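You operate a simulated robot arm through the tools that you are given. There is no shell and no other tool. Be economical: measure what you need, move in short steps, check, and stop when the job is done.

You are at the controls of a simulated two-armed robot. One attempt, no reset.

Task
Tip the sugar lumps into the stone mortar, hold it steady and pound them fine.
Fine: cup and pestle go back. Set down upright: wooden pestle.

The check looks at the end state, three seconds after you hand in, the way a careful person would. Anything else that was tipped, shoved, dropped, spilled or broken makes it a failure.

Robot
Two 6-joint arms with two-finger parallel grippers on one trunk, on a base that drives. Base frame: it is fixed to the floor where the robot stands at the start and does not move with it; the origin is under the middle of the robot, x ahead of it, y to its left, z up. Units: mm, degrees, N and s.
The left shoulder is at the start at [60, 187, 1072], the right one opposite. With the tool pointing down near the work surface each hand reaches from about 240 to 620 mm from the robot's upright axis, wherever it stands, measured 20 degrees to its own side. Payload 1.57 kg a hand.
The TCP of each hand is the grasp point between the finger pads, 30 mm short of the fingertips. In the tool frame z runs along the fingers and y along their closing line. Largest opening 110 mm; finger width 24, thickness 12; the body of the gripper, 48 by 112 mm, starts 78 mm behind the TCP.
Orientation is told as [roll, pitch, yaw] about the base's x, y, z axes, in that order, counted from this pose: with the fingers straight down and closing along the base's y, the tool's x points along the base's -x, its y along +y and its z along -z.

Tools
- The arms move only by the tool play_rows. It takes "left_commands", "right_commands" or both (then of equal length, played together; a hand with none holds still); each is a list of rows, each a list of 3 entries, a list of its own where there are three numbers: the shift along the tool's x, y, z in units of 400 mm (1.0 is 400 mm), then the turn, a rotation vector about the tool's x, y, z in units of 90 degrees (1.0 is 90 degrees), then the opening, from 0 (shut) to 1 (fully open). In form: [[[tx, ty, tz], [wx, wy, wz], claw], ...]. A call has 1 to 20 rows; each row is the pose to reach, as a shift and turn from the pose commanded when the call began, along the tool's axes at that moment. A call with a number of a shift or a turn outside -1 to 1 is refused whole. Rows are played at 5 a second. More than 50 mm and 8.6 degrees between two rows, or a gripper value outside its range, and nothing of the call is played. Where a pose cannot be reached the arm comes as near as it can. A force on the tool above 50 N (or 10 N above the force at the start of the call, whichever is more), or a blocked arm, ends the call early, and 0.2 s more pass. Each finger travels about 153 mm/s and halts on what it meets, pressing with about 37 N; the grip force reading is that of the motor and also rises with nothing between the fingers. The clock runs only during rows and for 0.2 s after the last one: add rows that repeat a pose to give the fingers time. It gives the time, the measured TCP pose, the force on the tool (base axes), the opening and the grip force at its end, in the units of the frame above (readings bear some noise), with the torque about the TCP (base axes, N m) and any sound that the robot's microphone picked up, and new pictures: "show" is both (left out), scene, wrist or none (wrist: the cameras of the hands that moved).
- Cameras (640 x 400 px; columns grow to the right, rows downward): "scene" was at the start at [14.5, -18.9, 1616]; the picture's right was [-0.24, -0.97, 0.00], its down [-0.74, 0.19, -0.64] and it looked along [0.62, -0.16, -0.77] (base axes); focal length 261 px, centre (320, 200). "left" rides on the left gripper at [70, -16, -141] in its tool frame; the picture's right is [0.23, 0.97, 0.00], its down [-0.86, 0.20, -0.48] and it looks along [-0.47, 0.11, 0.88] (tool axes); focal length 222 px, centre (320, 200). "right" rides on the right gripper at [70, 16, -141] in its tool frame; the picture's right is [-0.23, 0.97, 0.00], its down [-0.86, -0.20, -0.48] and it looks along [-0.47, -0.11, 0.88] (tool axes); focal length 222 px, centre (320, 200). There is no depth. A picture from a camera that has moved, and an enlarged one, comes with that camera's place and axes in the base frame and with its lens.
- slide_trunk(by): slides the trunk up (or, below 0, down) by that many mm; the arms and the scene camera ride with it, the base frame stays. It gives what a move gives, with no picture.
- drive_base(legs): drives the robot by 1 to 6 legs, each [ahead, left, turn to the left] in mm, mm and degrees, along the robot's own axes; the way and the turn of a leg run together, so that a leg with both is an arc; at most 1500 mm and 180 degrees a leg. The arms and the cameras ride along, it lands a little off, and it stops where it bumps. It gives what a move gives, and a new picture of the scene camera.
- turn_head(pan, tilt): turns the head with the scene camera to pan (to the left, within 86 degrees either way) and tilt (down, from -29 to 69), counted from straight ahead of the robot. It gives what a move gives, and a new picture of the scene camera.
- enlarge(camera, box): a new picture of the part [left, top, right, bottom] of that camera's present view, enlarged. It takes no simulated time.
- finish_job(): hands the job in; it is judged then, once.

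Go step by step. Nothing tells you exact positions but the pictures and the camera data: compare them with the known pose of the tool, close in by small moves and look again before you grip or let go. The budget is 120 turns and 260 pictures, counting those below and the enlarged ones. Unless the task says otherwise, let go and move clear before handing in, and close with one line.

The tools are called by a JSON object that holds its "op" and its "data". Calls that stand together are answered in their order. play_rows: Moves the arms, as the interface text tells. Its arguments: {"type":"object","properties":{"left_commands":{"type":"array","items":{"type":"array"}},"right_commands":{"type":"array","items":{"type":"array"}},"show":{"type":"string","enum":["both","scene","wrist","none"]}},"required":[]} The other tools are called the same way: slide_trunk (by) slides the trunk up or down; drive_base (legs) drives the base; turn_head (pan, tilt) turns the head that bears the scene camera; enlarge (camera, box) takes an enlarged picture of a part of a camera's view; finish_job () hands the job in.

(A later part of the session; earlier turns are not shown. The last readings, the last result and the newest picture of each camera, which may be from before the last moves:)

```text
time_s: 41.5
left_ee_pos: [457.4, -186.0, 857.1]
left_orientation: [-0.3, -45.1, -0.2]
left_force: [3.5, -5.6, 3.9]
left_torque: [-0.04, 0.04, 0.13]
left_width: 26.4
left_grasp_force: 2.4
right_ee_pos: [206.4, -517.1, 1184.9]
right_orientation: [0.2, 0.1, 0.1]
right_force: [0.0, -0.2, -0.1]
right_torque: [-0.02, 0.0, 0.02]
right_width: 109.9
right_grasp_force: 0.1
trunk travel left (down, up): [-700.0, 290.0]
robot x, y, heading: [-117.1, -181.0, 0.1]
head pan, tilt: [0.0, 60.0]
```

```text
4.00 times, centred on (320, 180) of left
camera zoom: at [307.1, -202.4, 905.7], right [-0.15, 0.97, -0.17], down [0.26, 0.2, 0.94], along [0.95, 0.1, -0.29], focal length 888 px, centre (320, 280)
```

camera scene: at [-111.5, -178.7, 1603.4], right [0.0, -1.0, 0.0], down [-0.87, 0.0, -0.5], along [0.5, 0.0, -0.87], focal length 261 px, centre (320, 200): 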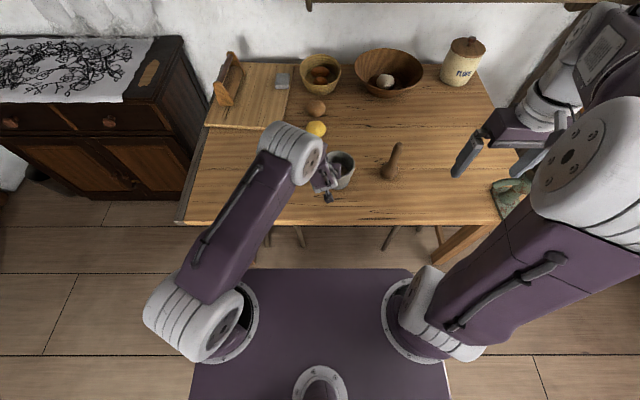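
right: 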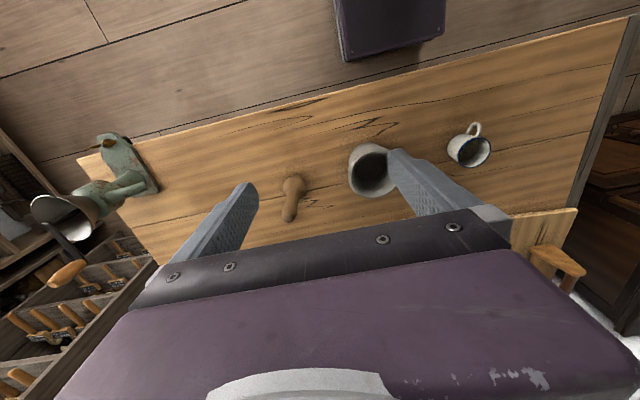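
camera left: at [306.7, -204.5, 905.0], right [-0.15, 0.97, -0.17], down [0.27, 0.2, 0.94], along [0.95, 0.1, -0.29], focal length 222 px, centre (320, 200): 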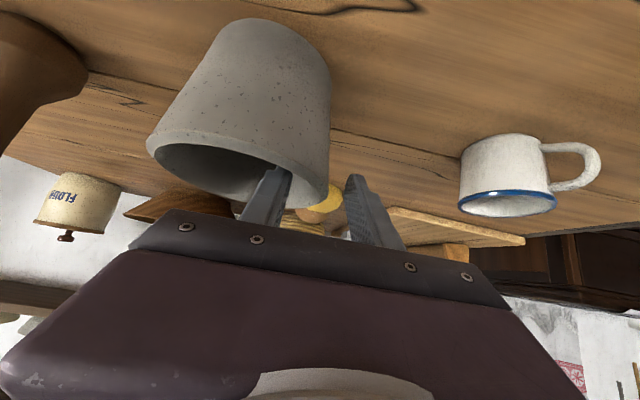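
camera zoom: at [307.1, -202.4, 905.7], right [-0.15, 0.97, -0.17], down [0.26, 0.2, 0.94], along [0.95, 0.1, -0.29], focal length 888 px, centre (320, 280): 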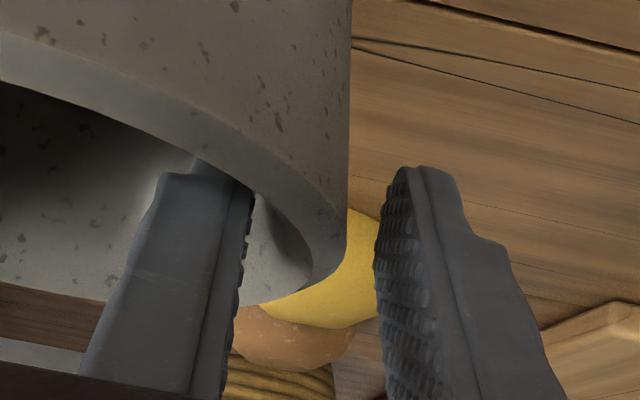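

The inner finger already touches the curved inside wall. I move 4 mm back to -y and 8 mm forward to centre it, then close gently.

{"op": "play_rows", "data": {"left_commands": [[[0, -0.011, 0], [0, 0, 0], 0.25], [[-0.014, -0.011, 0.014], [0, 0, 0], 0.25], [[-0.014, -0.011, 0.014], [0, 0, 0], 0.2], [[-0.014, -0.011, 0.014], [0, 0, 0], 0.18]], "show": "none"}}

{"op": "enlarge", "data": {"camera": "left", "box": [240, 130, 400, 230]}}

```text
time_s: 42.5
left_ee_pos: [463.6, -190.1, 856.9]
left_orientation: [-0.3, -45.1, -0.3]
left_force: [-3.5, -4.0, 0.7]
left_torque: [-0.03, 0.07, -0.15]
left_width: 23.3
left_grasp_force: 2.1
right_ee_pos: [205.5, -517.7, 1184.9]
right_orientation: [0.0, 0.0, 0.0]
right_force: [-0.6, -0.1, -0.4]
right_torque: [-0.01, 0.0, 0.01]
right_width: 110.0
right_grasp_force: 0.1
trunk travel left (down, up): [-700.0, 290.0]
robot x, y, heading: [-117.5, -180.2, 0.0]
head pan, tilt: [0.0, 60.0]
```

```text
4.00 times, centred on (320, 180) of left
camera zoom: at [313.9, -206.0, 905.5], right [-0.15, 0.97, -0.16], down [0.27, 0.2, 0.94], along [0.95, 0.1, -0.29], focal length 888 px, centre (320, 280)
```

zoom: 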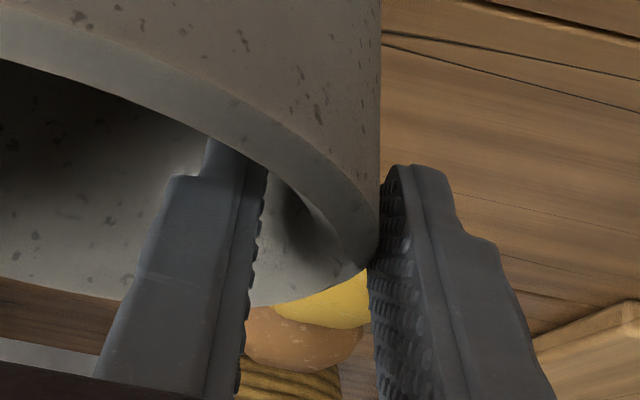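

Nearly centred. I move 3 mm back and 1.5 mm to -y, then close on the wall.

{"op": "play_rows", "data": {"left_commands": [[[0.005, -0.004, -0.005], [0, 0, 0], 0.21], [[0.005, -0.004, -0.005], [0, 0, 0], 0.18], [[0.005, -0.004, -0.005], [0, 0, 0], 0.15]], "show": "none"}}

{"op": "enlarge", "data": {"camera": "left", "box": [240, 130, 400, 230]}}

{"op": "enlarge", "data": {"camera": "scene", "box": [300, 130, 420, 210]}}

```text
time_s: 43.3
left_ee_pos: [459.7, -190.9, 855.9]
left_orientation: [-0.3, -45.1, -0.3]
left_force: [-6.1, 0.3, 1.8]
left_torque: [-0.47, 0.14, -0.47]
left_width: 19.2
left_grasp_force: 33.4
right_ee_pos: [205.3, -516.4, 1185.4]
right_orientation: [0.1, -0.1, 0.0]
right_force: [-0.2, -0.6, -0.2]
right_torque: [0.02, 0.0, 0.01]
right_width: 110.0
right_grasp_force: 0.0
trunk travel left (down, up): [-700.0, 290.0]
robot x, y, heading: [-118.2, -177.5, -0.2]
head pan, tilt: [0.0, 60.0]
```

```text
4.00 times, centred on (320, 180) of left
camera zoom: at [309.8, -207.0, 905.1], right [-0.15, 0.97, -0.16], down [0.27, 0.2, 0.94], along [0.95, 0.1, -0.29], focal length 888 px, centre (320, 280)
```

zoom: 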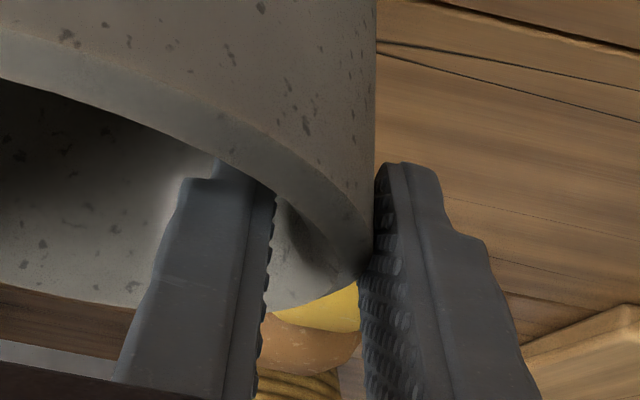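

```text
5.00 times, centred on (360, 170) of scene
camera zoom: at [-113.1, -178.5, 1603.4], right [0.0, -1.0, 0.0], down [-0.87, 0.0, -0.5], along [0.5, 0.0, -0.87], focal length 1306 px, centre (120, 350)
```

zoom: 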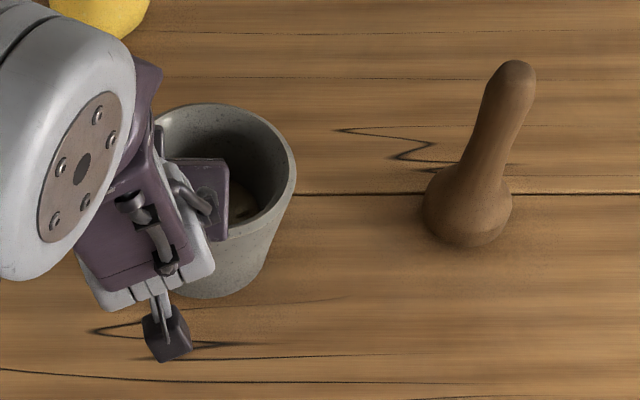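

The mortar is clamped (33 N) and has not moved. Now the right hand goes above the pestle, which stands at about (484,-444).

{"op": "play_rows", "data": {"right_commands": [[[-0.0872, 0.0228, 0.05], [0, 0, 0], 1], [[-0.1744, 0.0456, 0.1], [0, 0, 0], 1], [[-0.2616, 0.0684, 0.15], [0, 0, 0], 1], [[-0.3488, 0.0913, 0.2], [0, 0, 0], 1], [[-0.436, 0.114, 0.25], [0, 0, 0], 1], [[-0.5231, 0.1369, 0.3], [0, 0, 0], 1], [[-0.6103, 0.1597, 0.35], [0, 0, 0], 1], [[-0.6975, 0.1825, 0.38], [0, 0, 0], 1], [[-0.6975, 0.1825, 0.38], [0, 0, 0], 1]], "show": "both"}}

{"op": "enlarge", "data": {"camera": "scene", "box": [300, 100, 460, 220]}}

```text
time_s: 45.3
left_ee_pos: [459.0, -191.2, 856.5]
left_orientation: [-0.5, -45.3, -0.1]
left_force: [-2.3, 1.5, 1.5]
left_torque: [-0.4, -0.15, -0.19]
left_width: 18.7
left_grasp_force: 33.2
right_ee_pos: [467.4, -442.7, 1032.1]
right_orientation: [0.0, 0.1, 0.0]
right_force: [0.0, 0.4, -0.2]
right_torque: [-0.01, 0.01, 0.01]
right_width: 109.8
right_grasp_force: 0.1
right hand out of reach, approached as far as the arm can: row 8, 9
trunk travel left (down, up): [-700.0, 290.0]
robot x, y, heading: [-119.0, -178.2, -0.0]
head pan, tilt: [0.0, 60.0]
camera scene: at [-111.8, -178.5, 1603.4], right [0.0, -1.0, 0.0], down [-0.87, 0.0, -0.5], along [0.5, 0.0, -0.87], focal length 261 px, centre (320, 200)
camera right: at [396.9, -425.9, 1174.4], right [0.23, 0.97, 0.0], down [0.86, -0.2, 0.48], along [0.47, -0.11, -0.88], focal length 222 px, centre (320, 200)
```

scene: 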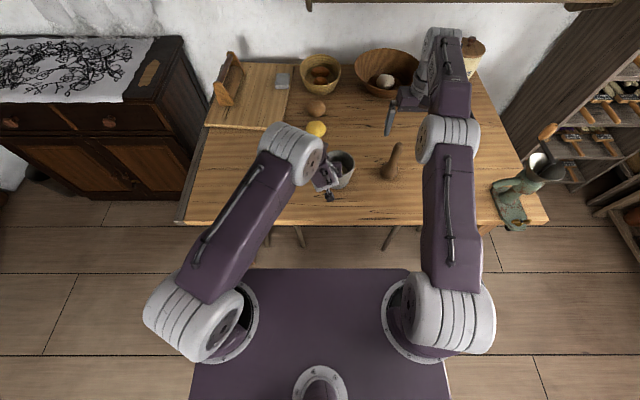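
right: 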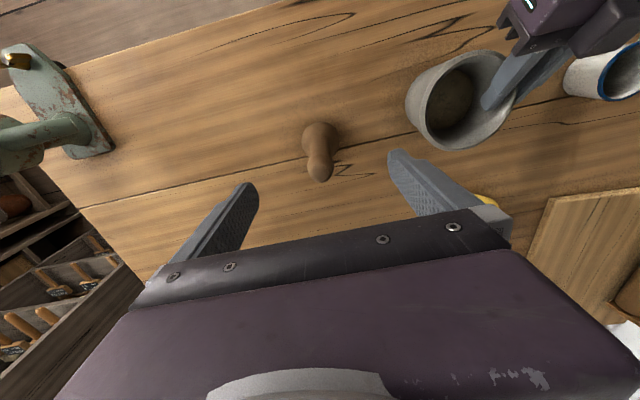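

```text
3.33 times, centred on (380, 160) of scene
camera zoom: at [-111.8, -178.5, 1603.4], right [0.0, -1.0, 0.0], down [-0.87, 0.0, -0.5], along [0.5, 0.0, -0.87], focal length 871 px, centre (120, 333)
```

zoom: 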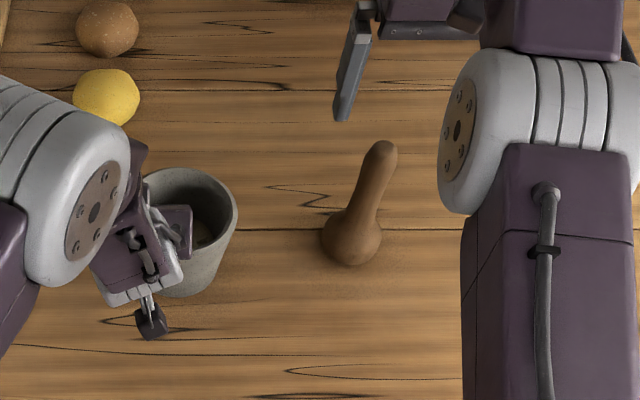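

The right arm is near its reach at this height. Lower down it reaches further, and the pestle handle passes freely between the open fingers, so I descend first and then move forward.

{"op": "play_rows", "data": {"right_commands": [[[0, -0.003, 0.09], [0, 0, 0], 1], [[0, -0.003, 0.18], [0, 0, 0], 1], [[-0.01, -0.003, 0.26], [0, 0, 0], 1], [[-0.03, -0.003, 0.3175], [0, 0, 0], 1], [[-0.041, -0.003, 0.3175], [0, 0, 0], 1], [[-0.041, -0.003, 0.3175], [0, 0, 0], 1]], "show": "both"}}

{"op": "enlarge", "data": {"camera": "right", "box": [220, 70, 440, 240]}}

{"op": "enlarge", "data": {"camera": "scene", "box": [300, 100, 460, 220]}}

```text
time_s: 46.7
left_ee_pos: [460.6, -190.5, 857.0]
left_orientation: [-0.4, -45.2, -0.1]
left_force: [-0.7, 1.0, 1.0]
left_torque: [-0.38, -0.39, -0.05]
left_width: 18.9
left_grasp_force: 33.6
right_ee_pos: [476.7, -441.3, 906.3]
right_orientation: [0.0, 0.1, 0.0]
right_force: [-1.0, -0.6, -0.1]
right_torque: [-0.02, 0.01, 0.02]
right_width: 109.9
right_grasp_force: 0.1
right hand out of reach, approached as far as the arm can: row 4, 5, 6
trunk travel left (down, up): [-700.0, 290.0]
robot x, y, heading: [-117.0, -180.2, -0.2]
head pan, tilt: [0.0, 60.0]
camera scene: at [-111.8, -178.3, 1603.4], right [0.0, -1.0, 0.0], down [-0.87, 0.0, -0.5], along [0.5, 0.0, -0.87], focal length 261 px, centre (320, 200)
camera right: at [406.5, -425.5, 1049.5], right [0.23, 0.97, 0.0], down [0.86, -0.2, 0.48], along [0.47, -0.11, -0.88], focal length 222 px, centre (320, 200)
```

scene: 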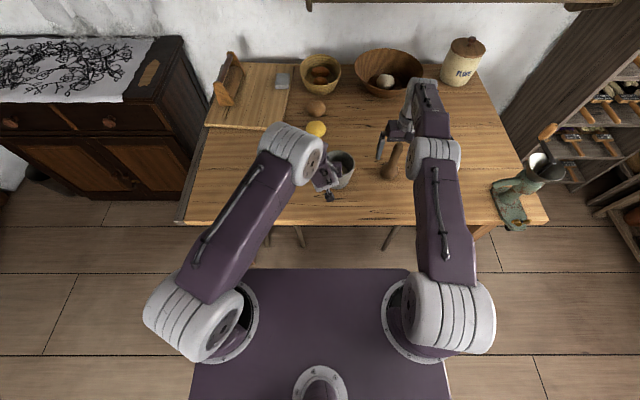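
right: 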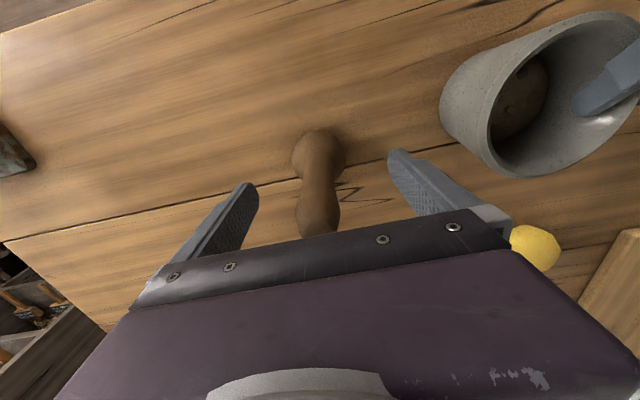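

```text
2.35 times, centred on (330, 155) of right
camera zoom: at [406.5, -425.5, 1049.5], right [0.23, 0.97, 0.0], down [0.86, -0.2, 0.48], along [0.47, -0.11, -0.88], focal length 523 px, centre (296, 306)
```

zoom: 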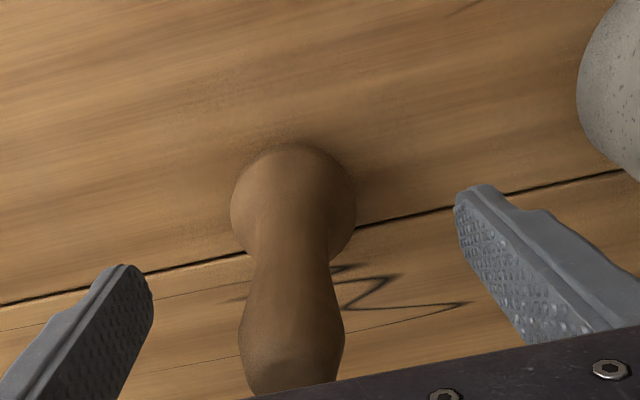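

```text
3.33 times, centred on (380, 160) of scene
camera zoom: at [-111.8, -178.3, 1603.4], right [0.0, -1.0, 0.0], down [-0.87, 0.0, -0.5], along [0.5, 0.0, -0.87], focal length 871 px, centre (120, 333)
```

zoom: 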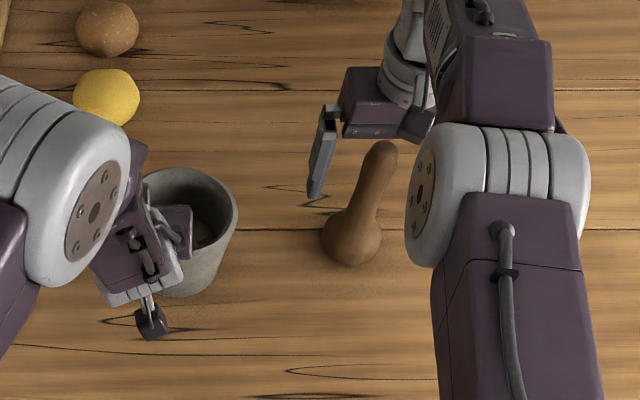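

The handle is at about (486,-445). I pitch the tool 12° for extra reach, centre it, and check before closing.

{"op": "play_rows", "data": {"right_commands": [[[-0.01, -0.0095, 0.005], [0, -0.067, 0], 1], [[-0.023, -0.0095, 0.012], [0, -0.133, 0], 1], [[-0.023, -0.0095, 0.012], [0, -0.133, 0], 0.7], [[-0.023, -0.0095, 0.012], [0, -0.133, 0], 0.6]], "show": "none"}}

{"op": "enlarge", "data": {"camera": "right", "box": [200, 90, 440, 250]}}

```text
time_s: 47.7
left_ee_pos: [460.9, -191.1, 857.4]
left_orientation: [-0.4, -45.1, -0.1]
left_force: [-0.8, 0.8, 1.2]
left_torque: [-0.31, -0.35, -0.02]
left_width: 19.0
left_grasp_force: 32.7
right_ee_pos: [486.2, -446.3, 902.5]
right_orientation: [0.0, -11.9, 0.1]
right_force: [-0.2, -0.5, 0.5]
right_torque: [0.03, 0.0, 0.03]
right_width: 66.1
right_grasp_force: 0.1
trunk travel left (down, up): [-700.0, 290.0]
robot x, y, heading: [-120.3, -181.9, -0.0]
head pan, tilt: [0.0, 60.0]
```

```text
2.50 times, centred on (320, 170) of right
camera zoom: at [388.3, -429.4, 1026.7], right [0.22, 0.97, 0.05], down [0.74, -0.2, 0.65], along [0.64, -0.11, -0.76], focal length 555 px, centre (320, 275)
```

zoom: 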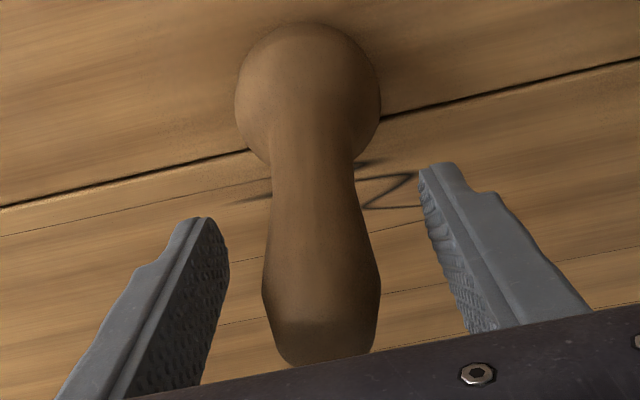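

Centred. Closing the right gripper on the handle.

{"op": "play_rows", "data": {"right_commands": [[[0, 0, 0], [0, 0, 0], 0.4], [[0, 0, 0], [0, 0, 0], 0.3], [[0, 0, 0], [0, 0, 0], 0.2], [[0, 0, 0], [0, 0, 0], 0.1], [[0, 0, 0], [0, 0, 0], 0.1]], "show": "none"}}

{"op": "enlarge", "data": {"camera": "right", "box": [200, 90, 440, 250]}}

{"op": "enlarge", "data": {"camera": "scene", "box": [300, 100, 460, 220]}}

```text
time_s: 48.9
left_ee_pos: [460.8, -190.4, 856.4]
left_orientation: [-0.4, -45.1, -0.1]
left_force: [-1.7, 2.7, 2.5]
left_torque: [-0.29, -0.33, 0.01]
left_width: 18.8
left_grasp_force: 33.3
right_ee_pos: [485.6, -446.4, 902.2]
right_orientation: [0.1, -12.0, 0.0]
right_force: [0.0, -0.6, 0.4]
right_torque: [-0.05, -0.02, 0.04]
right_width: 29.1
right_grasp_force: 37.1
trunk travel left (down, up): [-700.0, 290.0]
robot x, y, heading: [-114.6, -177.5, -0.0]
head pan, tilt: [0.0, 60.0]
```

```text
2.50 times, centred on (320, 170) of right
camera zoom: at [388.3, -429.4, 1026.6], right [0.22, 0.97, 0.05], down [0.74, -0.2, 0.65], along [0.64, -0.11, -0.76], focal length 555 px, centre (320, 275)
```

zoom: 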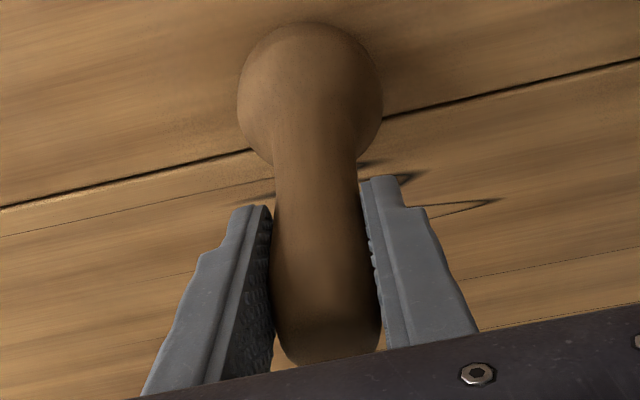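

```text
3.33 times, centred on (380, 160) of scene
camera zoom: at [-111.8, -178.2, 1603.4], right [0.0, -1.0, 0.0], down [-0.87, 0.0, -0.5], along [0.5, 0.0, -0.87], focal length 871 px, centre (120, 333)
```

zoom: 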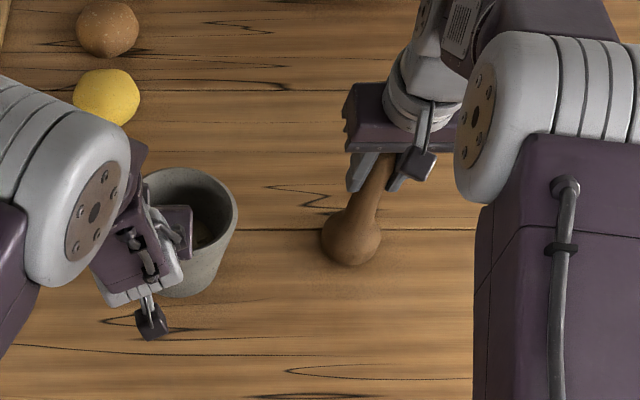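

Pestle gripped (29 mm, 37 N). Lifting straight up.

{"op": "play_rows", "data": {"right_commands": [[[-0.01, 0, -0.049], [0, 0, 0], 0.1], [[-0.0307, 0, -0.144], [0, 0, 0], 0.1], [[-0.05, 0, -0.235], [0, 0, 0], 0.1], [[-0.0635, 0, -0.298], [0, 0, 0], 0.1], [[-0.0635, 0, -0.298], [0, 0, 0], 0.1]], "show": "scene"}}

{"op": "enlarge", "data": {"camera": "scene", "box": [280, 80, 460, 220]}}

```text
time_s: 50.1
left_ee_pos: [459.5, -190.3, 856.4]
left_orientation: [-0.4, -45.1, -0.1]
left_force: [-1.8, 2.4, 2.1]
left_torque: [-0.37, -0.13, -0.08]
left_width: 19.0
left_grasp_force: 32.9
right_ee_pos: [486.2, -446.6, 1025.0]
right_orientation: [0.1, -11.9, -0.1]
right_force: [0.6, 0.1, -2.6]
right_torque: [0.0, 0.01, 0.01]
right_width: 29.1
right_grasp_force: 37.5
trunk travel left (down, up): [-700.0, 290.0]
robot x, y, heading: [-121.5, -183.0, -0.0]
head pan, tilt: [0.0, 60.0]
camera scene: at [-111.8, -178.2, 1603.4], right [0.0, -1.0, 0.0], down [-0.87, 0.0, -0.5], along [0.5, 0.0, -0.87], focal length 261 px, centre (320, 200)
```

scene: 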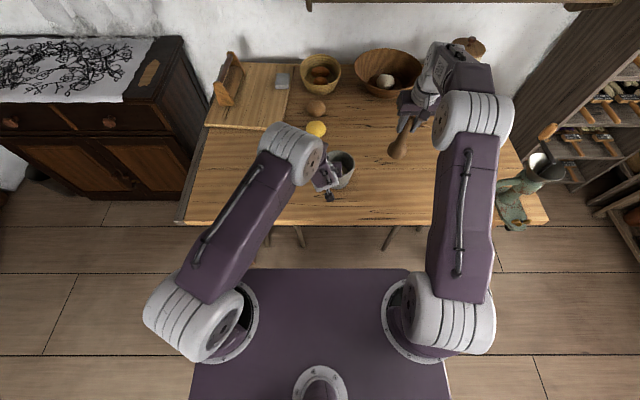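

```text
2.86 times, centred on (370, 150) of scene
camera zoom: at [-111.8, -178.2, 1603.4], right [0.0, -1.0, 0.0], down [-0.87, 0.0, -0.5], along [0.5, 0.0, -0.87], focal length 747 px, centre (177, 343)
```

zoom: 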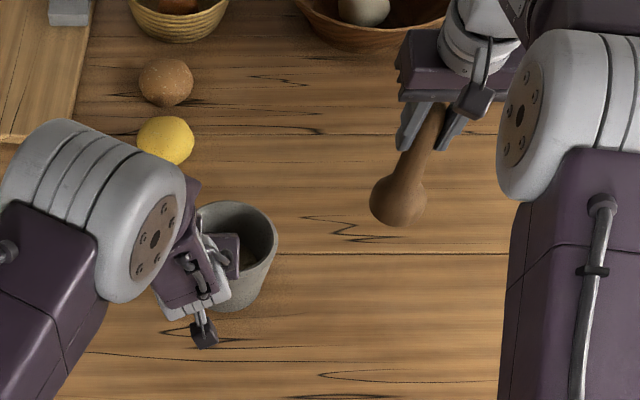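

Carrying the pestle sideways towards the mortar, stopping just short to check clearances.

{"op": "play_rows", "data": {"right_commands": [[[0.007, 0.1, -0.001], [0, 0, 0], 0.1], [[0.014, 0.2, -0.003], [0, 0, 0], 0.1], [[0.021, 0.3, -0.004], [0, 0, 0], 0.1], [[0.027, 0.38, -0.006], [0, 0, 0], 0.1], [[0.03, 0.43, -0.006], [0, 0, 0], 0.1], [[0.03, 0.43, -0.006], [0, 0, 0], 0.1]], "show": "both"}}

{"op": "enlarge", "data": {"camera": "scene", "box": [290, 110, 410, 210]}}

{"op": "enlarge", "data": {"camera": "right", "box": [200, 50, 500, 250]}}

{"op": "enlarge", "data": {"camera": "left", "box": [100, 30, 420, 230]}}

```text
time_s: 51.5
left_ee_pos: [460.3, -191.1, 856.4]
left_orientation: [-0.4, -45.1, 0.0]
left_force: [-3.0, 1.8, 1.4]
left_torque: [-0.42, 0.02, -0.17]
left_width: 18.8
left_grasp_force: 33.2
right_ee_pos: [474.2, -275.4, 1023.3]
right_orientation: [0.0, -12.0, 0.1]
right_force: [-0.6, -0.2, -1.3]
right_torque: [0.02, -0.01, 0.02]
right_width: 29.0
right_grasp_force: 37.2
trunk travel left (down, up): [-700.0, 290.0]
robot x, y, heading: [-118.6, -181.0, 0.0]
head pan, tilt: [0.0, 60.0]
camera scene: at [-111.7, -178.2, 1603.4], right [0.0, -1.0, 0.0], down [-0.87, 0.0, -0.5], along [0.5, 0.0, -0.87], focal length 261 px, centre (320, 200)
camera right: at [376.5, -257.9, 1148.2], right [0.22, 0.97, 0.05], down [0.74, -0.2, 0.65], along [0.64, -0.11, -0.76], focal length 222 px, centre (320, 200)
```

scene: 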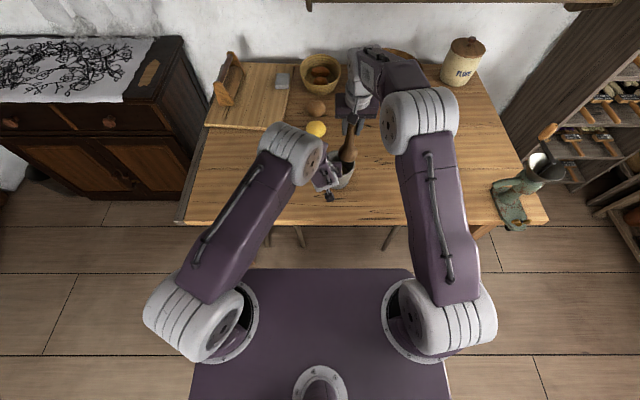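
right: 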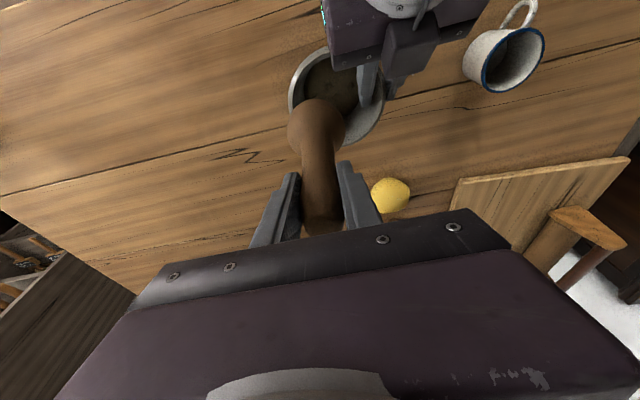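

```text
4.00 times, centred on (350, 160) of scene
camera zoom: at [-111.7, -178.2, 1603.4], right [0.0, -1.0, 0.0], down [-0.87, 0.0, -0.5], along [0.5, 0.0, -0.87], focal length 1045 px, centre (200, 360)
```

zoom: 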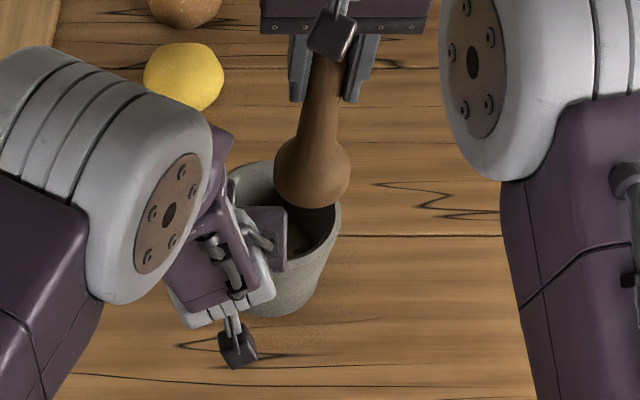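

```text
2.00 times, centred on (350, 150) of right
camera zoom: at [376.5, -257.9, 1148.2], right [0.22, 0.97, 0.05], down [0.74, -0.2, 0.65], along [0.64, -0.11, -0.76], focal length 444 px, centre (260, 300)
```

zoom: 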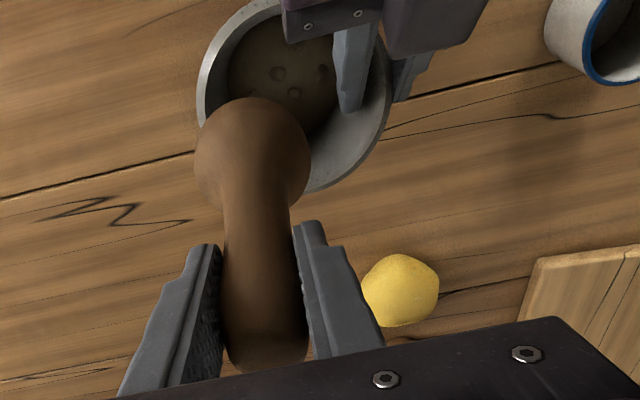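

```text
2.00 times, centred on (260, 130) of left
camera zoom: at [311.0, -206.9, 905.0], right [-0.15, 0.97, -0.17], down [0.27, 0.2, 0.94], along [0.95, 0.1, -0.29], focal length 444 px, centre (440, 340)
```

zoom: 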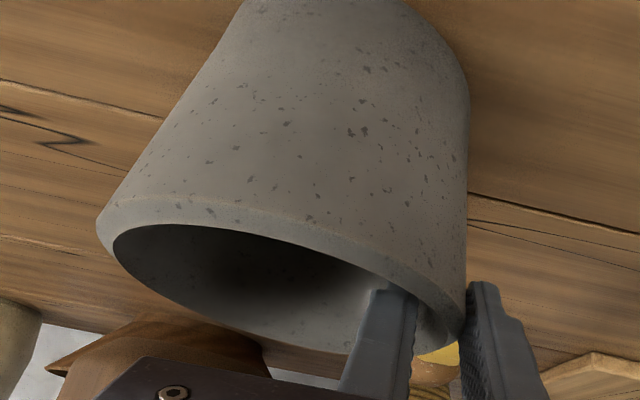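

Good clearance all round. I centre over the free part of the mortar (y≈-254) and lower until the bulb is at rim level.

{"op": "play_rows", "data": {"right_commands": [[[0.004, 0.026, -0.001], [0, 0, 0], 0.1], [[0.009, 0.052, -0.002], [0, 0, 0], 0.1], [[0.016, 0.052, 0.035], [0, 0, 0], 0.1], [[0.024, 0.052, 0.0715], [0, 0, 0], 0.1], [[0.024, 0.052, 0.0715], [0, 0, 0], 0.1]], "show": "none"}}

{"op": "enlarge", "data": {"camera": "right", "box": [240, 50, 440, 190]}}

{"op": "enlarge", "data": {"camera": "scene", "box": [290, 110, 410, 210]}}

{"op": "enlarge", "data": {"camera": "left", "box": [100, 30, 420, 230]}}

```text
time_s: 52.7
left_ee_pos: [461.3, -191.0, 857.4]
left_orientation: [-0.4, -45.1, -0.1]
left_force: [-2.9, 1.7, 1.7]
left_torque: [-0.34, 0.14, -0.22]
left_width: 19.1
left_grasp_force: 33.3
right_ee_pos: [469.8, -253.1, 993.9]
right_orientation: [0.0, -12.1, 0.0]
right_force: [-0.3, -0.3, -1.0]
right_torque: [0.02, -0.01, 0.02]
right_width: 29.0
right_grasp_force: 37.4
trunk travel left (down, up): [-700.0, 290.0]
robot x, y, heading: [-114.4, -178.0, -0.0]
head pan, tilt: [0.0, 60.0]
```

```text
2.86 times, centred on (340, 120) of right
camera zoom: at [373.1, -237.0, 1118.0], right [0.22, 0.97, 0.05], down [0.74, -0.2, 0.65], along [0.64, -0.11, -0.76], focal length 635 px, centre (263, 429)
```

zoom: 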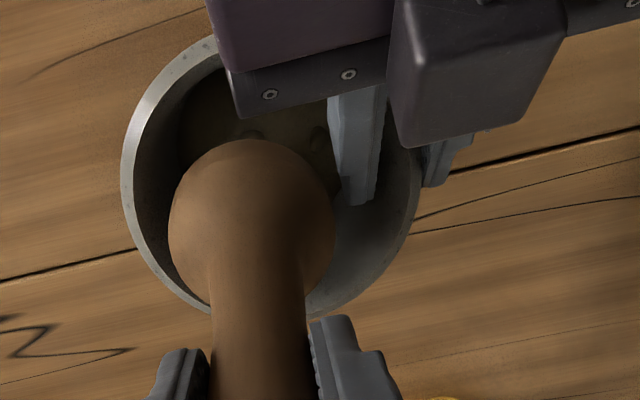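

```text
4.00 times, centred on (350, 160) of scene
camera zoom: at [-111.7, -178.1, 1603.4], right [0.0, -1.0, 0.0], down [-0.87, 0.0, -0.5], along [0.5, 0.0, -0.87], focal length 1045 px, centre (200, 360)
```

zoom: 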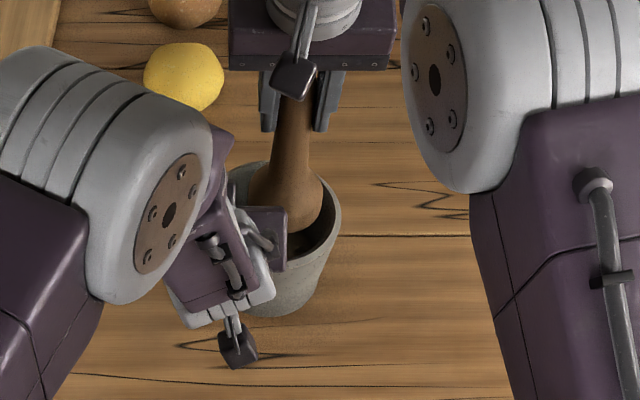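

```text
2.00 times, centred on (260, 130) of left
camera zoom: at [311.0, -206.8, 905.0], right [-0.15, 0.97, -0.17], down [0.27, 0.2, 0.94], along [0.95, 0.1, -0.29], focal length 444 px, centre (440, 340)
```

zoom: 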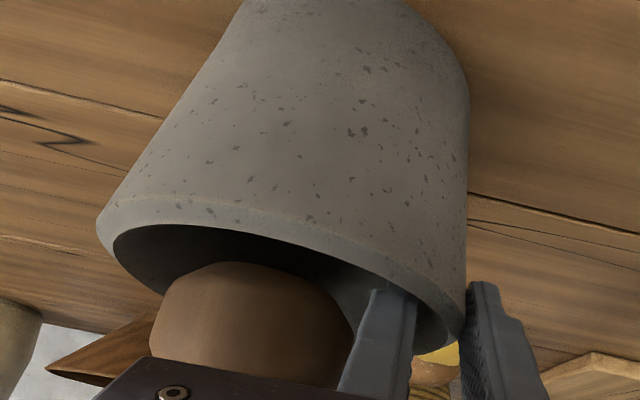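

The bulb fits between the inside finger and the far wall. I nudge 3 mm further from the finger and lower towards the sugar.

{"op": "play_rows", "data": {"right_commands": [[[0, -0.009, 0], [0, 0, 0], 0.1], [[0.009, -0.009, 0.042], [0, 0, 0], 0.1], [[0.018, -0.009, 0.083], [0, 0, 0], 0.1], [[0.0265, -0.009, 0.1247], [0, 0, 0], 0.1], [[0.0265, -0.009, 0.1247], [0, 0, 0], 0.1]], "show": "none"}}

{"op": "enlarge", "data": {"camera": "right", "box": [240, 50, 440, 190]}}

{"op": "enlarge", "data": {"camera": "left", "box": [100, 30, 420, 230]}}

```text
time_s: 53.9
left_ee_pos: [460.5, -190.8, 858.1]
left_orientation: [-0.5, -45.2, -0.2]
left_force: [7.8, -13.7, -0.3]
left_torque: [-0.23, 0.23, 0.06]
left_width: 18.5
left_grasp_force: 33.3
right_ee_pos: [469.0, -254.4, 941.7]
right_orientation: [0.1, -12.0, 0.1]
right_force: [-10.8, 18.8, 10.1]
right_torque: [2.11, 1.04, 0.1]
right_width: 29.3
right_grasp_force: 37.3
trunk travel left (down, up): [-700.0, 290.0]
robot x, y, heading: [-116.8, -178.8, 0.2]
head pan, tilt: [0.0, 60.0]
```

```text
2.86 times, centred on (340, 120) of right
camera zoom: at [372.1, -238.2, 1067.4], right [0.22, 0.97, 0.05], down [0.74, -0.2, 0.65], along [0.64, -0.11, -0.76], focal length 635 px, centre (263, 429)
```

zoom: 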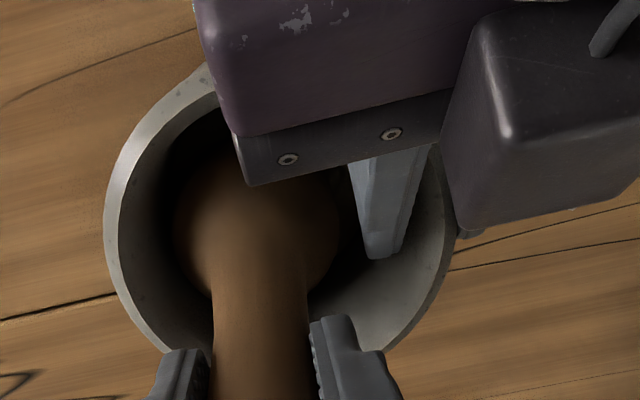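

```text
2.00 times, centred on (260, 130) of left
camera zoom: at [310.9, -207.0, 905.4], right [-0.15, 0.97, -0.17], down [0.27, 0.2, 0.94], along [0.95, 0.1, -0.29], focal length 444 px, centre (440, 340)
```

zoom: 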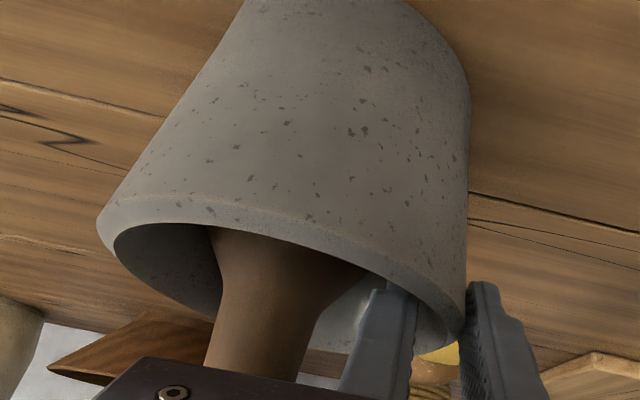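

The forces show the bulb pressing the far wall at -y/+x. I shift 5 mm to +y and 3 mm back.

{"op": "play_rows", "data": {"right_commands": [[[0.005, 0.009, -0.01], [0, 0, 0], 0.1], [[0.007, 0.0125, -0.002], [0, 0, 0], 0.1], [[0.007, 0.0125, -0.002], [0, 0, 0], 0.1]], "show": "none"}}

{"op": "enlarge", "data": {"camera": "left", "box": [100, 30, 420, 230]}}

```text
time_s: 54.7
left_ee_pos: [460.2, -191.4, 857.9]
left_orientation: [-0.3, -45.2, -0.2]
left_force: [-1.8, -0.6, 2.2]
left_torque: [-0.18, -0.29, -0.07]
left_width: 18.9
left_grasp_force: 33.0
right_ee_pos: [467.4, -252.4, 942.0]
right_orientation: [-0.2, -11.9, 0.0]
right_force: [0.4, 0.1, -2.1]
right_torque: [0.02, -0.01, 0.03]
right_width: 29.4
right_grasp_force: 37.1
trunk travel left (down, up): [-700.0, 290.0]
robot x, y, heading: [-117.2, -180.3, -0.2]
head pan, tilt: [0.0, 60.0]
```

```text
2.00 times, centred on (260, 130) of left
camera zoom: at [311.3, -207.3, 905.0], right [-0.15, 0.97, -0.16], down [0.26, 0.2, 0.94], along [0.95, 0.1, -0.29], focal length 444 px, centre (440, 340)
```

zoom: 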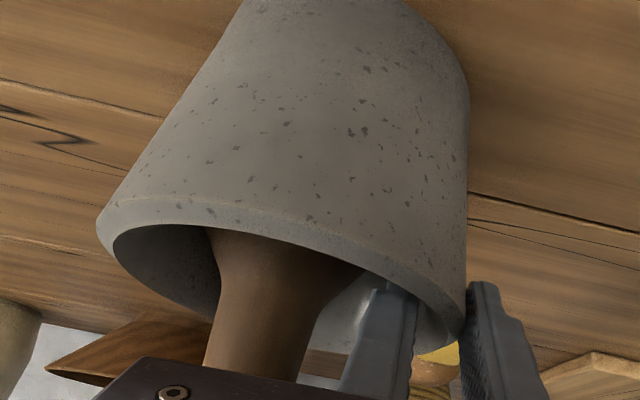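

Free again. Lowering slowly with a slight centring shift until I feel the sugar.

{"op": "play_rows", "data": {"right_commands": [[[0.0026, 0.004, 0.012], [0, 0, 0], 0.1], [[0.0052, 0.009, 0.0245], [0, 0, 0], 0.1], [[0.0078, 0.012, 0.0367], [0, 0, 0], 0.1], [[0.0104, 0.013, 0.049], [0, 0, 0], 0.1]], "show": "none"}}

```text
time_s: 55.7
left_ee_pos: [461.4, -191.5, 857.2]
left_orientation: [-0.4, -45.2, -0.1]
left_force: [9.8, -3.1, 0.4]
left_torque: [-0.29, -0.42, 0.35]
left_width: 19.0
left_grasp_force: 32.9
right_ee_pos: [468.3, -247.1, 924.4]
right_orientation: [0.1, -12.1, 0.0]
right_force: [-5.8, -0.9, 16.3]
right_torque: [-0.03, 0.33, -0.01]
right_width: 29.3
right_grasp_force: 36.9
trunk travel left (down, up): [-700.0, 290.0]
robot x, y, heading: [-119.6, -181.2, -0.0]
head pan, tilt: [0.0, 60.0]
```

Contact with the sugar at 16 N. Starting to pound with short strokes.

{"op": "play_rows", "data": {"right_commands": [[[-0.007, -0.008, -0.062], [0, 0, 0], 0.1], [[0.007, 0, 0.004], [0, 0, 0], 0.1], [[0.007, 0, 0.004], [0, 0, 0], 0.1], [[-0.007, -0.008, -0.062], [0, 0, 0], 0.1], [[0.007, 0, 0.004], [0, 0, 0], 0.1], [[0.007, 0, 0.004], [0, 0, 0], 0.1], [[-0.007, -0.008, -0.062], [0, 0, 0], 0.1], [[0.007, 0, 0.004], [0, 0, 0], 0.1], [[0.007, 0, 0.004], [0, 0, 0], 0.1], [[-0.007, -0.008, -0.062], [0, 0, 0], 0.1], [[-0.007, -0.008, -0.062], [0, 0, 0], 0.1]], "show": "none"}}

{"op": "enlarge", "data": {"camera": "right", "box": [240, 50, 440, 190]}}

{"op": "enlarge", "data": {"camera": "scene", "box": [310, 130, 390, 210]}}

```text
time_s: 58.1
left_ee_pos: [461.3, -190.8, 857.4]
left_orientation: [-0.5, -45.2, -0.1]
left_force: [-0.5, 3.3, 3.8]
left_torque: [-0.26, 0.32, 0.07]
left_width: 18.7
left_grasp_force: 32.5
right_ee_pos: [465.5, -250.9, 947.2]
right_orientation: [0.1, -11.9, 0.0]
right_force: [-0.4, -0.8, -2.9]
right_torque: [-0.02, 0.03, 0.0]
right_width: 29.1
right_grasp_force: 37.3
trunk travel left (down, up): [-700.0, 290.0]
robot x, y, heading: [-114.5, -177.4, 0.0]
head pan, tilt: [0.0, 60.0]
```

```text
2.86 times, centred on (340, 120) of right
camera zoom: at [368.0, -233.1, 1071.8], right [0.22, 0.97, 0.05], down [0.74, -0.2, 0.65], along [0.64, -0.11, -0.76], focal length 635 px, centre (263, 429)
```

zoom: 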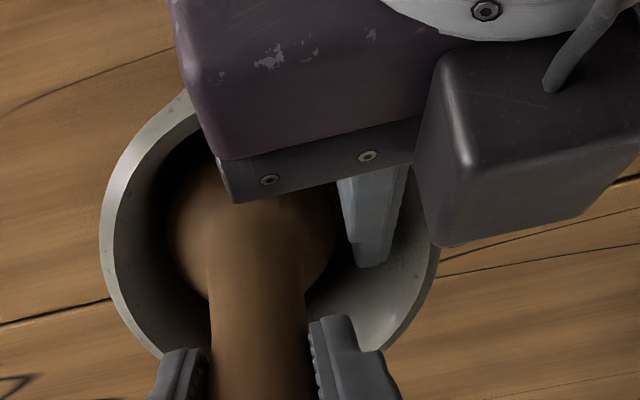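

```text
5.00 times, centred on (350, 170) of scene
camera zoom: at [-111.7, -177.9, 1603.4], right [0.0, -1.0, 0.0], down [-0.87, 0.0, -0.5], along [0.5, 0.0, -0.87], focal length 1306 px, centre (170, 350)
```

zoom: 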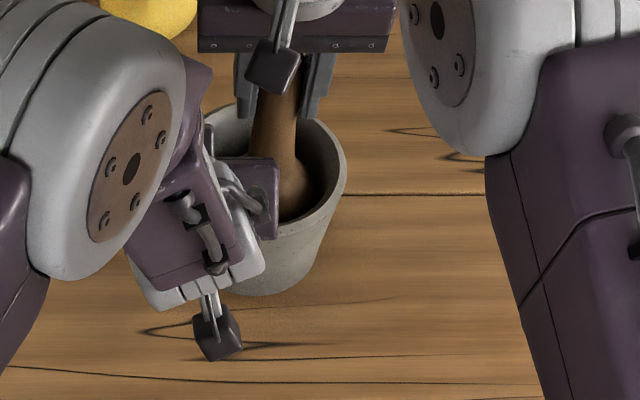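

No trouble so far. Another, firmer series, ending pressed down so I can read the force.

{"op": "play_rows", "data": {"right_commands": [[[0.014, 0.008, 0.07], [0, 0, 0], 0.1], [[0.014, 0.008, 0.07], [0, 0, 0], 0.1], [[0, 0, 0], [0, 0, 0], 0.1], [[0.014, 0.008, 0.072], [0, 0, 0], 0.1], [[0.014, 0.008, 0.072], [0, 0, 0], 0.1], [[0, 0, 0], [0, 0, 0], 0.1], [[0.014, 0.008, 0.073], [0, 0, 0], 0.1], [[0.014, 0.008, 0.073], [0, 0, 0], 0.1], [[0, 0, 0], [0, 0, 0], 0.1], [[0.014, 0.008, 0.073], [0, 0, 0], 0.1], [[0.014, 0.008, 0.073], [0, 0, 0], 0.1], [[0, 0, 0], [0, 0, 0], 0.1], [[0.014, 0.008, 0.073], [0, 0, 0], 0.1], [[0.014, 0.008, 0.073], [0, 0, 0], 0.1], [[0, 0, 0], [0, 0, 0], 0.1], [[0.014, 0.008, 0.073], [0, 0, 0], 0.1], [[0.014, 0.008, 0.073], [0, 0, 0], 0.1]], "show": "none"}}

```text
time_s: 61.7
left_ee_pos: [459.7, -190.5, 857.7]
left_orientation: [-0.3, -45.2, -0.1]
left_force: [13.5, 1.0, -0.5]
left_torque: [-0.21, -0.24, 0.62]
left_width: 18.9
left_grasp_force: 32.6
right_ee_pos: [465.0, -246.0, 920.2]
right_orientation: [-0.1, -12.2, 0.1]
right_force: [-9.1, -2.0, 27.5]
right_torque: [-0.17, 0.57, -0.03]
right_width: 29.0
right_grasp_force: 37.3
trunk travel left (down, up): [-700.0, 290.0]
robot x, y, heading: [-121.9, -176.8, 0.2]
head pan, tilt: [0.0, 60.0]
```

Firm contact at 27 N. I lift the pestle out a little to see how fine the sugar is.

{"op": "play_rows", "data": {"right_commands": [[[-0.013, -0.008, -0.061], [0, 0, 0], 0.1], [[-0.0234, -0.016, -0.11], [0, 0, 0], 0.1], [[-0.039, -0.018, -0.183], [0, 0, 0], 0.1], [[-0.049, -0.05, -0.232], [0, 0, 0], 0.1], [[-0.049, -0.09, -0.232], [0, 0, 0], 0.1], [[-0.049, -0.09, -0.232], [0, 0, 0], 0.1]], "show": "none"}}

{"op": "enlarge", "data": {"camera": "right", "box": [260, 30, 440, 150]}}

{"op": "enlarge", "data": {"camera": "scene", "box": [310, 130, 390, 210]}}

```text
time_s: 63.1
left_ee_pos: [460.9, -191.7, 858.1]
left_orientation: [-0.4, -45.3, -0.1]
left_force: [-1.2, 3.5, 6.0]
left_torque: [-0.22, 0.04, 0.13]
left_width: 18.6
left_grasp_force: 32.7
right_ee_pos: [465.4, -282.7, 1011.7]
right_orientation: [0.0, -11.9, 0.1]
right_force: [0.6, -0.4, -2.3]
right_torque: [-0.01, -0.01, -0.03]
right_width: 29.2
right_grasp_force: 37.2
trunk travel left (down, up): [-700.0, 290.0]
robot x, y, heading: [-118.2, -173.0, 0.1]
head pan, tilt: [0.0, 60.0]
```

```text
3.33 times, centred on (350, 90) of right
camera zoom: at [367.7, -266.5, 1137.7], right [0.22, 0.97, 0.05], down [0.74, -0.2, 0.65], along [0.64, -0.11, -0.76], focal length 740 px, centre (220, 567)
```

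zoom: 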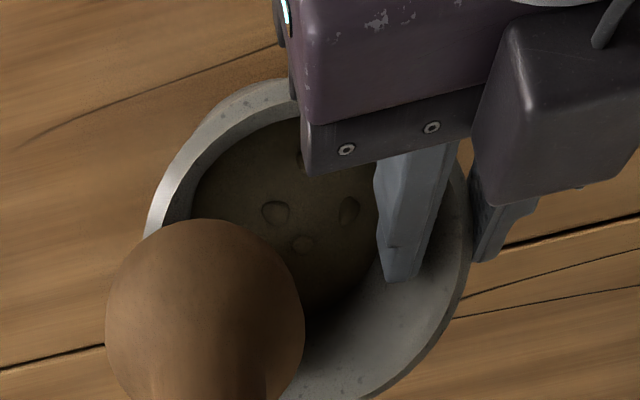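

```text
5.00 times, centred on (350, 170) of scene
camera zoom: at [-112.0, -177.9, 1603.4], right [0.0, -1.0, 0.0], down [-0.87, 0.0, -0.5], along [0.5, 0.0, -0.87], focal length 1306 px, centre (170, 350)
```

zoom: 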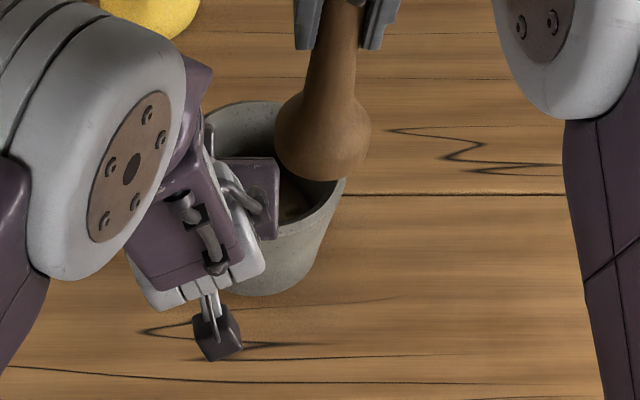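

Lumps are still visible, so I need harder, faster blows: about 47 mm strokes at full row speed with a slight overdrive.

{"op": "play_rows", "data": {"right_commands": [[[0, 0.072, 0], [0, 0, 0], 0.1], [[0.028, 0.072, 0.1215], [0, 0, 0], 0.1], [[0.055, 0.0895, 0.234], [0, 0, 0], 0.1], [[0.055, 0.0895, 0.234], [0, 0, 0], 0.1], [[0.028, 0.072, 0.1215], [0, 0, 0], 0.1], [[0.055, 0.0895, 0.236], [0, 0, 0], 0.1], [[0.055, 0.0895, 0.236], [0, 0, 0], 0.1], [[0.028, 0.072, 0.1215], [0, 0, 0], 0.1], [[0.055, 0.0895, 0.236], [0, 0, 0], 0.1], [[0.055, 0.0895, 0.236], [0, 0, 0], 0.1], [[0.028, 0.072, 0.1215], [0, 0, 0], 0.1], [[0.055, 0.0895, 0.236], [0, 0, 0], 0.1], [[0.055, 0.0895, 0.236], [0, 0, 0], 0.1]], "show": "none"}}

```text
time_s: 65.9
left_ee_pos: [460.5, -191.1, 857.4]
left_orientation: [-0.3, -45.2, 0.0]
left_force: [4.0, 0.9, -0.2]
left_torque: [-0.24, -0.23, 0.12]
left_width: 18.6
left_grasp_force: 32.9
right_ee_pos: [463.0, -245.1, 917.4]
right_orientation: [0.0, -12.2, 0.1]
right_force: [-0.8, -0.3, 14.3]
right_torque: [-0.12, -0.23, -0.02]
right_width: 29.2
right_grasp_force: 37.0
trunk travel left (down, up): [-700.0, 290.0]
robot x, y, heading: [-119.3, -176.3, -0.1]
head pan, tilt: [0.0, 60.0]
```

Now 4 mm deeper with less resistance, so the lumps are giving way. Continuing with slightly deeper strokes.

{"op": "play_rows", "data": {"right_commands": [[[-0.025, -0.0175, -0.11], [0, 0, 0], 0.1], [[0.0016, 0, 0.0075], [0, 0, 0], 0.1], [[0.0016, 0, 0.0075], [0, 0, 0], 0.1], [[-0.025, -0.0175, -0.11], [0, 0, 0], 0.1], [[0.0016, 0, 0.0075], [0, 0, 0], 0.1], [[0.0016, 0, 0.0075], [0, 0, 0], 0.1], [[-0.025, -0.0175, -0.11], [0, 0, 0], 0.1], [[0.0016, 0, 0.0075], [0, 0, 0], 0.1], [[0.0016, 0, 0.0075], [0, 0, 0], 0.1], [[-0.025, -0.0175, -0.11], [0, 0, 0], 0.1], [[0.0016, 0, 0.0075], [0, 0, 0], 0.1], [[0.0016, 0, 0.0075], [0, 0, 0], 0.1], [[-0.025, -0.0175, -0.11], [0, 0, 0], 0.1], [[0.0016, 0, 0.0075], [0, 0, 0], 0.1], [[0.0016, 0, 0.0075], [0, 0, 0], 0.1], [[-0.025, -0.0175, -0.11], [0, 0, 0], 0.1], [[0.0016, 0, 0.0075], [0, 0, 0], 0.1], [[0.0016, 0, 0.0075], [0, 0, 0], 0.1]], "show": "none"}}

```text
time_s: 69.7
left_ee_pos: [460.5, -190.2, 857.2]
left_orientation: [-0.4, -45.1, -0.1]
left_force: [12.1, -0.6, -1.9]
left_torque: [-0.16, -0.31, 0.53]
left_width: 19.0
left_grasp_force: 33.3
right_ee_pos: [465.2, -244.0, 914.0]
right_orientation: [0.2, -12.2, 0.0]
right_force: [-9.2, -2.4, 28.3]
right_torque: [-0.37, 0.52, -0.05]
right_width: 29.3
right_grasp_force: 37.5
trunk travel left (down, up): [-700.0, 290.0]
robot x, y, heading: [-116.0, -181.8, 0.2]
head pan, tilt: [0.0, 60.0]
```

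Deeper again. Lifting to inspect.

{"op": "play_rows", "data": {"right_commands": [[[-0.013, -0.013, -0.061], [0, 0, 0], 0.1], [[-0.0234, -0.023, -0.12], [0, 0, 0], 0.1], [[-0.039, -0.025, -0.19], [0, 0, 0], 0.1], [[-0.049, -0.055, -0.25], [0, 0, 0], 0.1], [[-0.049, -0.098, -0.25], [0, 0, 0], 0.1], [[-0.049, -0.098, -0.25], [0, 0, 0], 0.1]], "show": "none"}}

{"op": "enlarge", "data": {"camera": "right", "box": [260, 30, 440, 150]}}

```text
time_s: 71.1
left_ee_pos: [460.8, -191.9, 856.0]
left_orientation: [-0.3, -45.1, -0.1]
left_force: [-2.7, 1.6, 5.0]
left_torque: [-0.3, -0.09, -0.13]
left_width: 18.6
left_grasp_force: 33.5
right_ee_pos: [461.1, -285.4, 1014.3]
right_orientation: [-0.1, -12.0, 0.0]
right_force: [0.3, -0.4, -2.3]
right_torque: [0.02, -0.03, 0.03]
right_width: 29.3
right_grasp_force: 36.9
trunk travel left (down, up): [-700.0, 290.0]
robot x, y, heading: [-119.2, -175.0, -0.2]
head pan, tilt: [0.0, 60.0]
```

```text
3.33 times, centred on (350, 90) of right
camera zoom: at [363.8, -269.4, 1138.6], right [0.22, 0.97, 0.05], down [0.74, -0.2, 0.65], along [0.64, -0.11, -0.76], focal length 740 px, centre (220, 567)
```

zoom: 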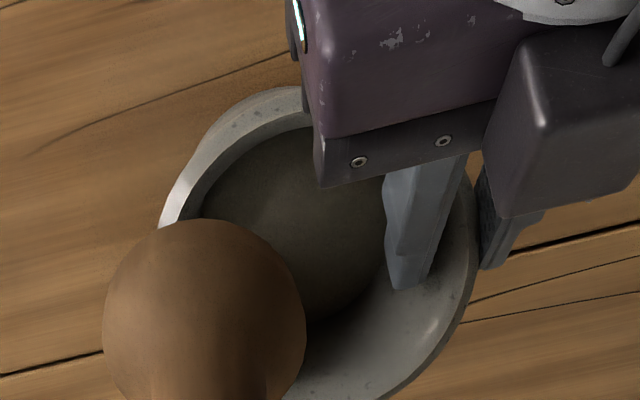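

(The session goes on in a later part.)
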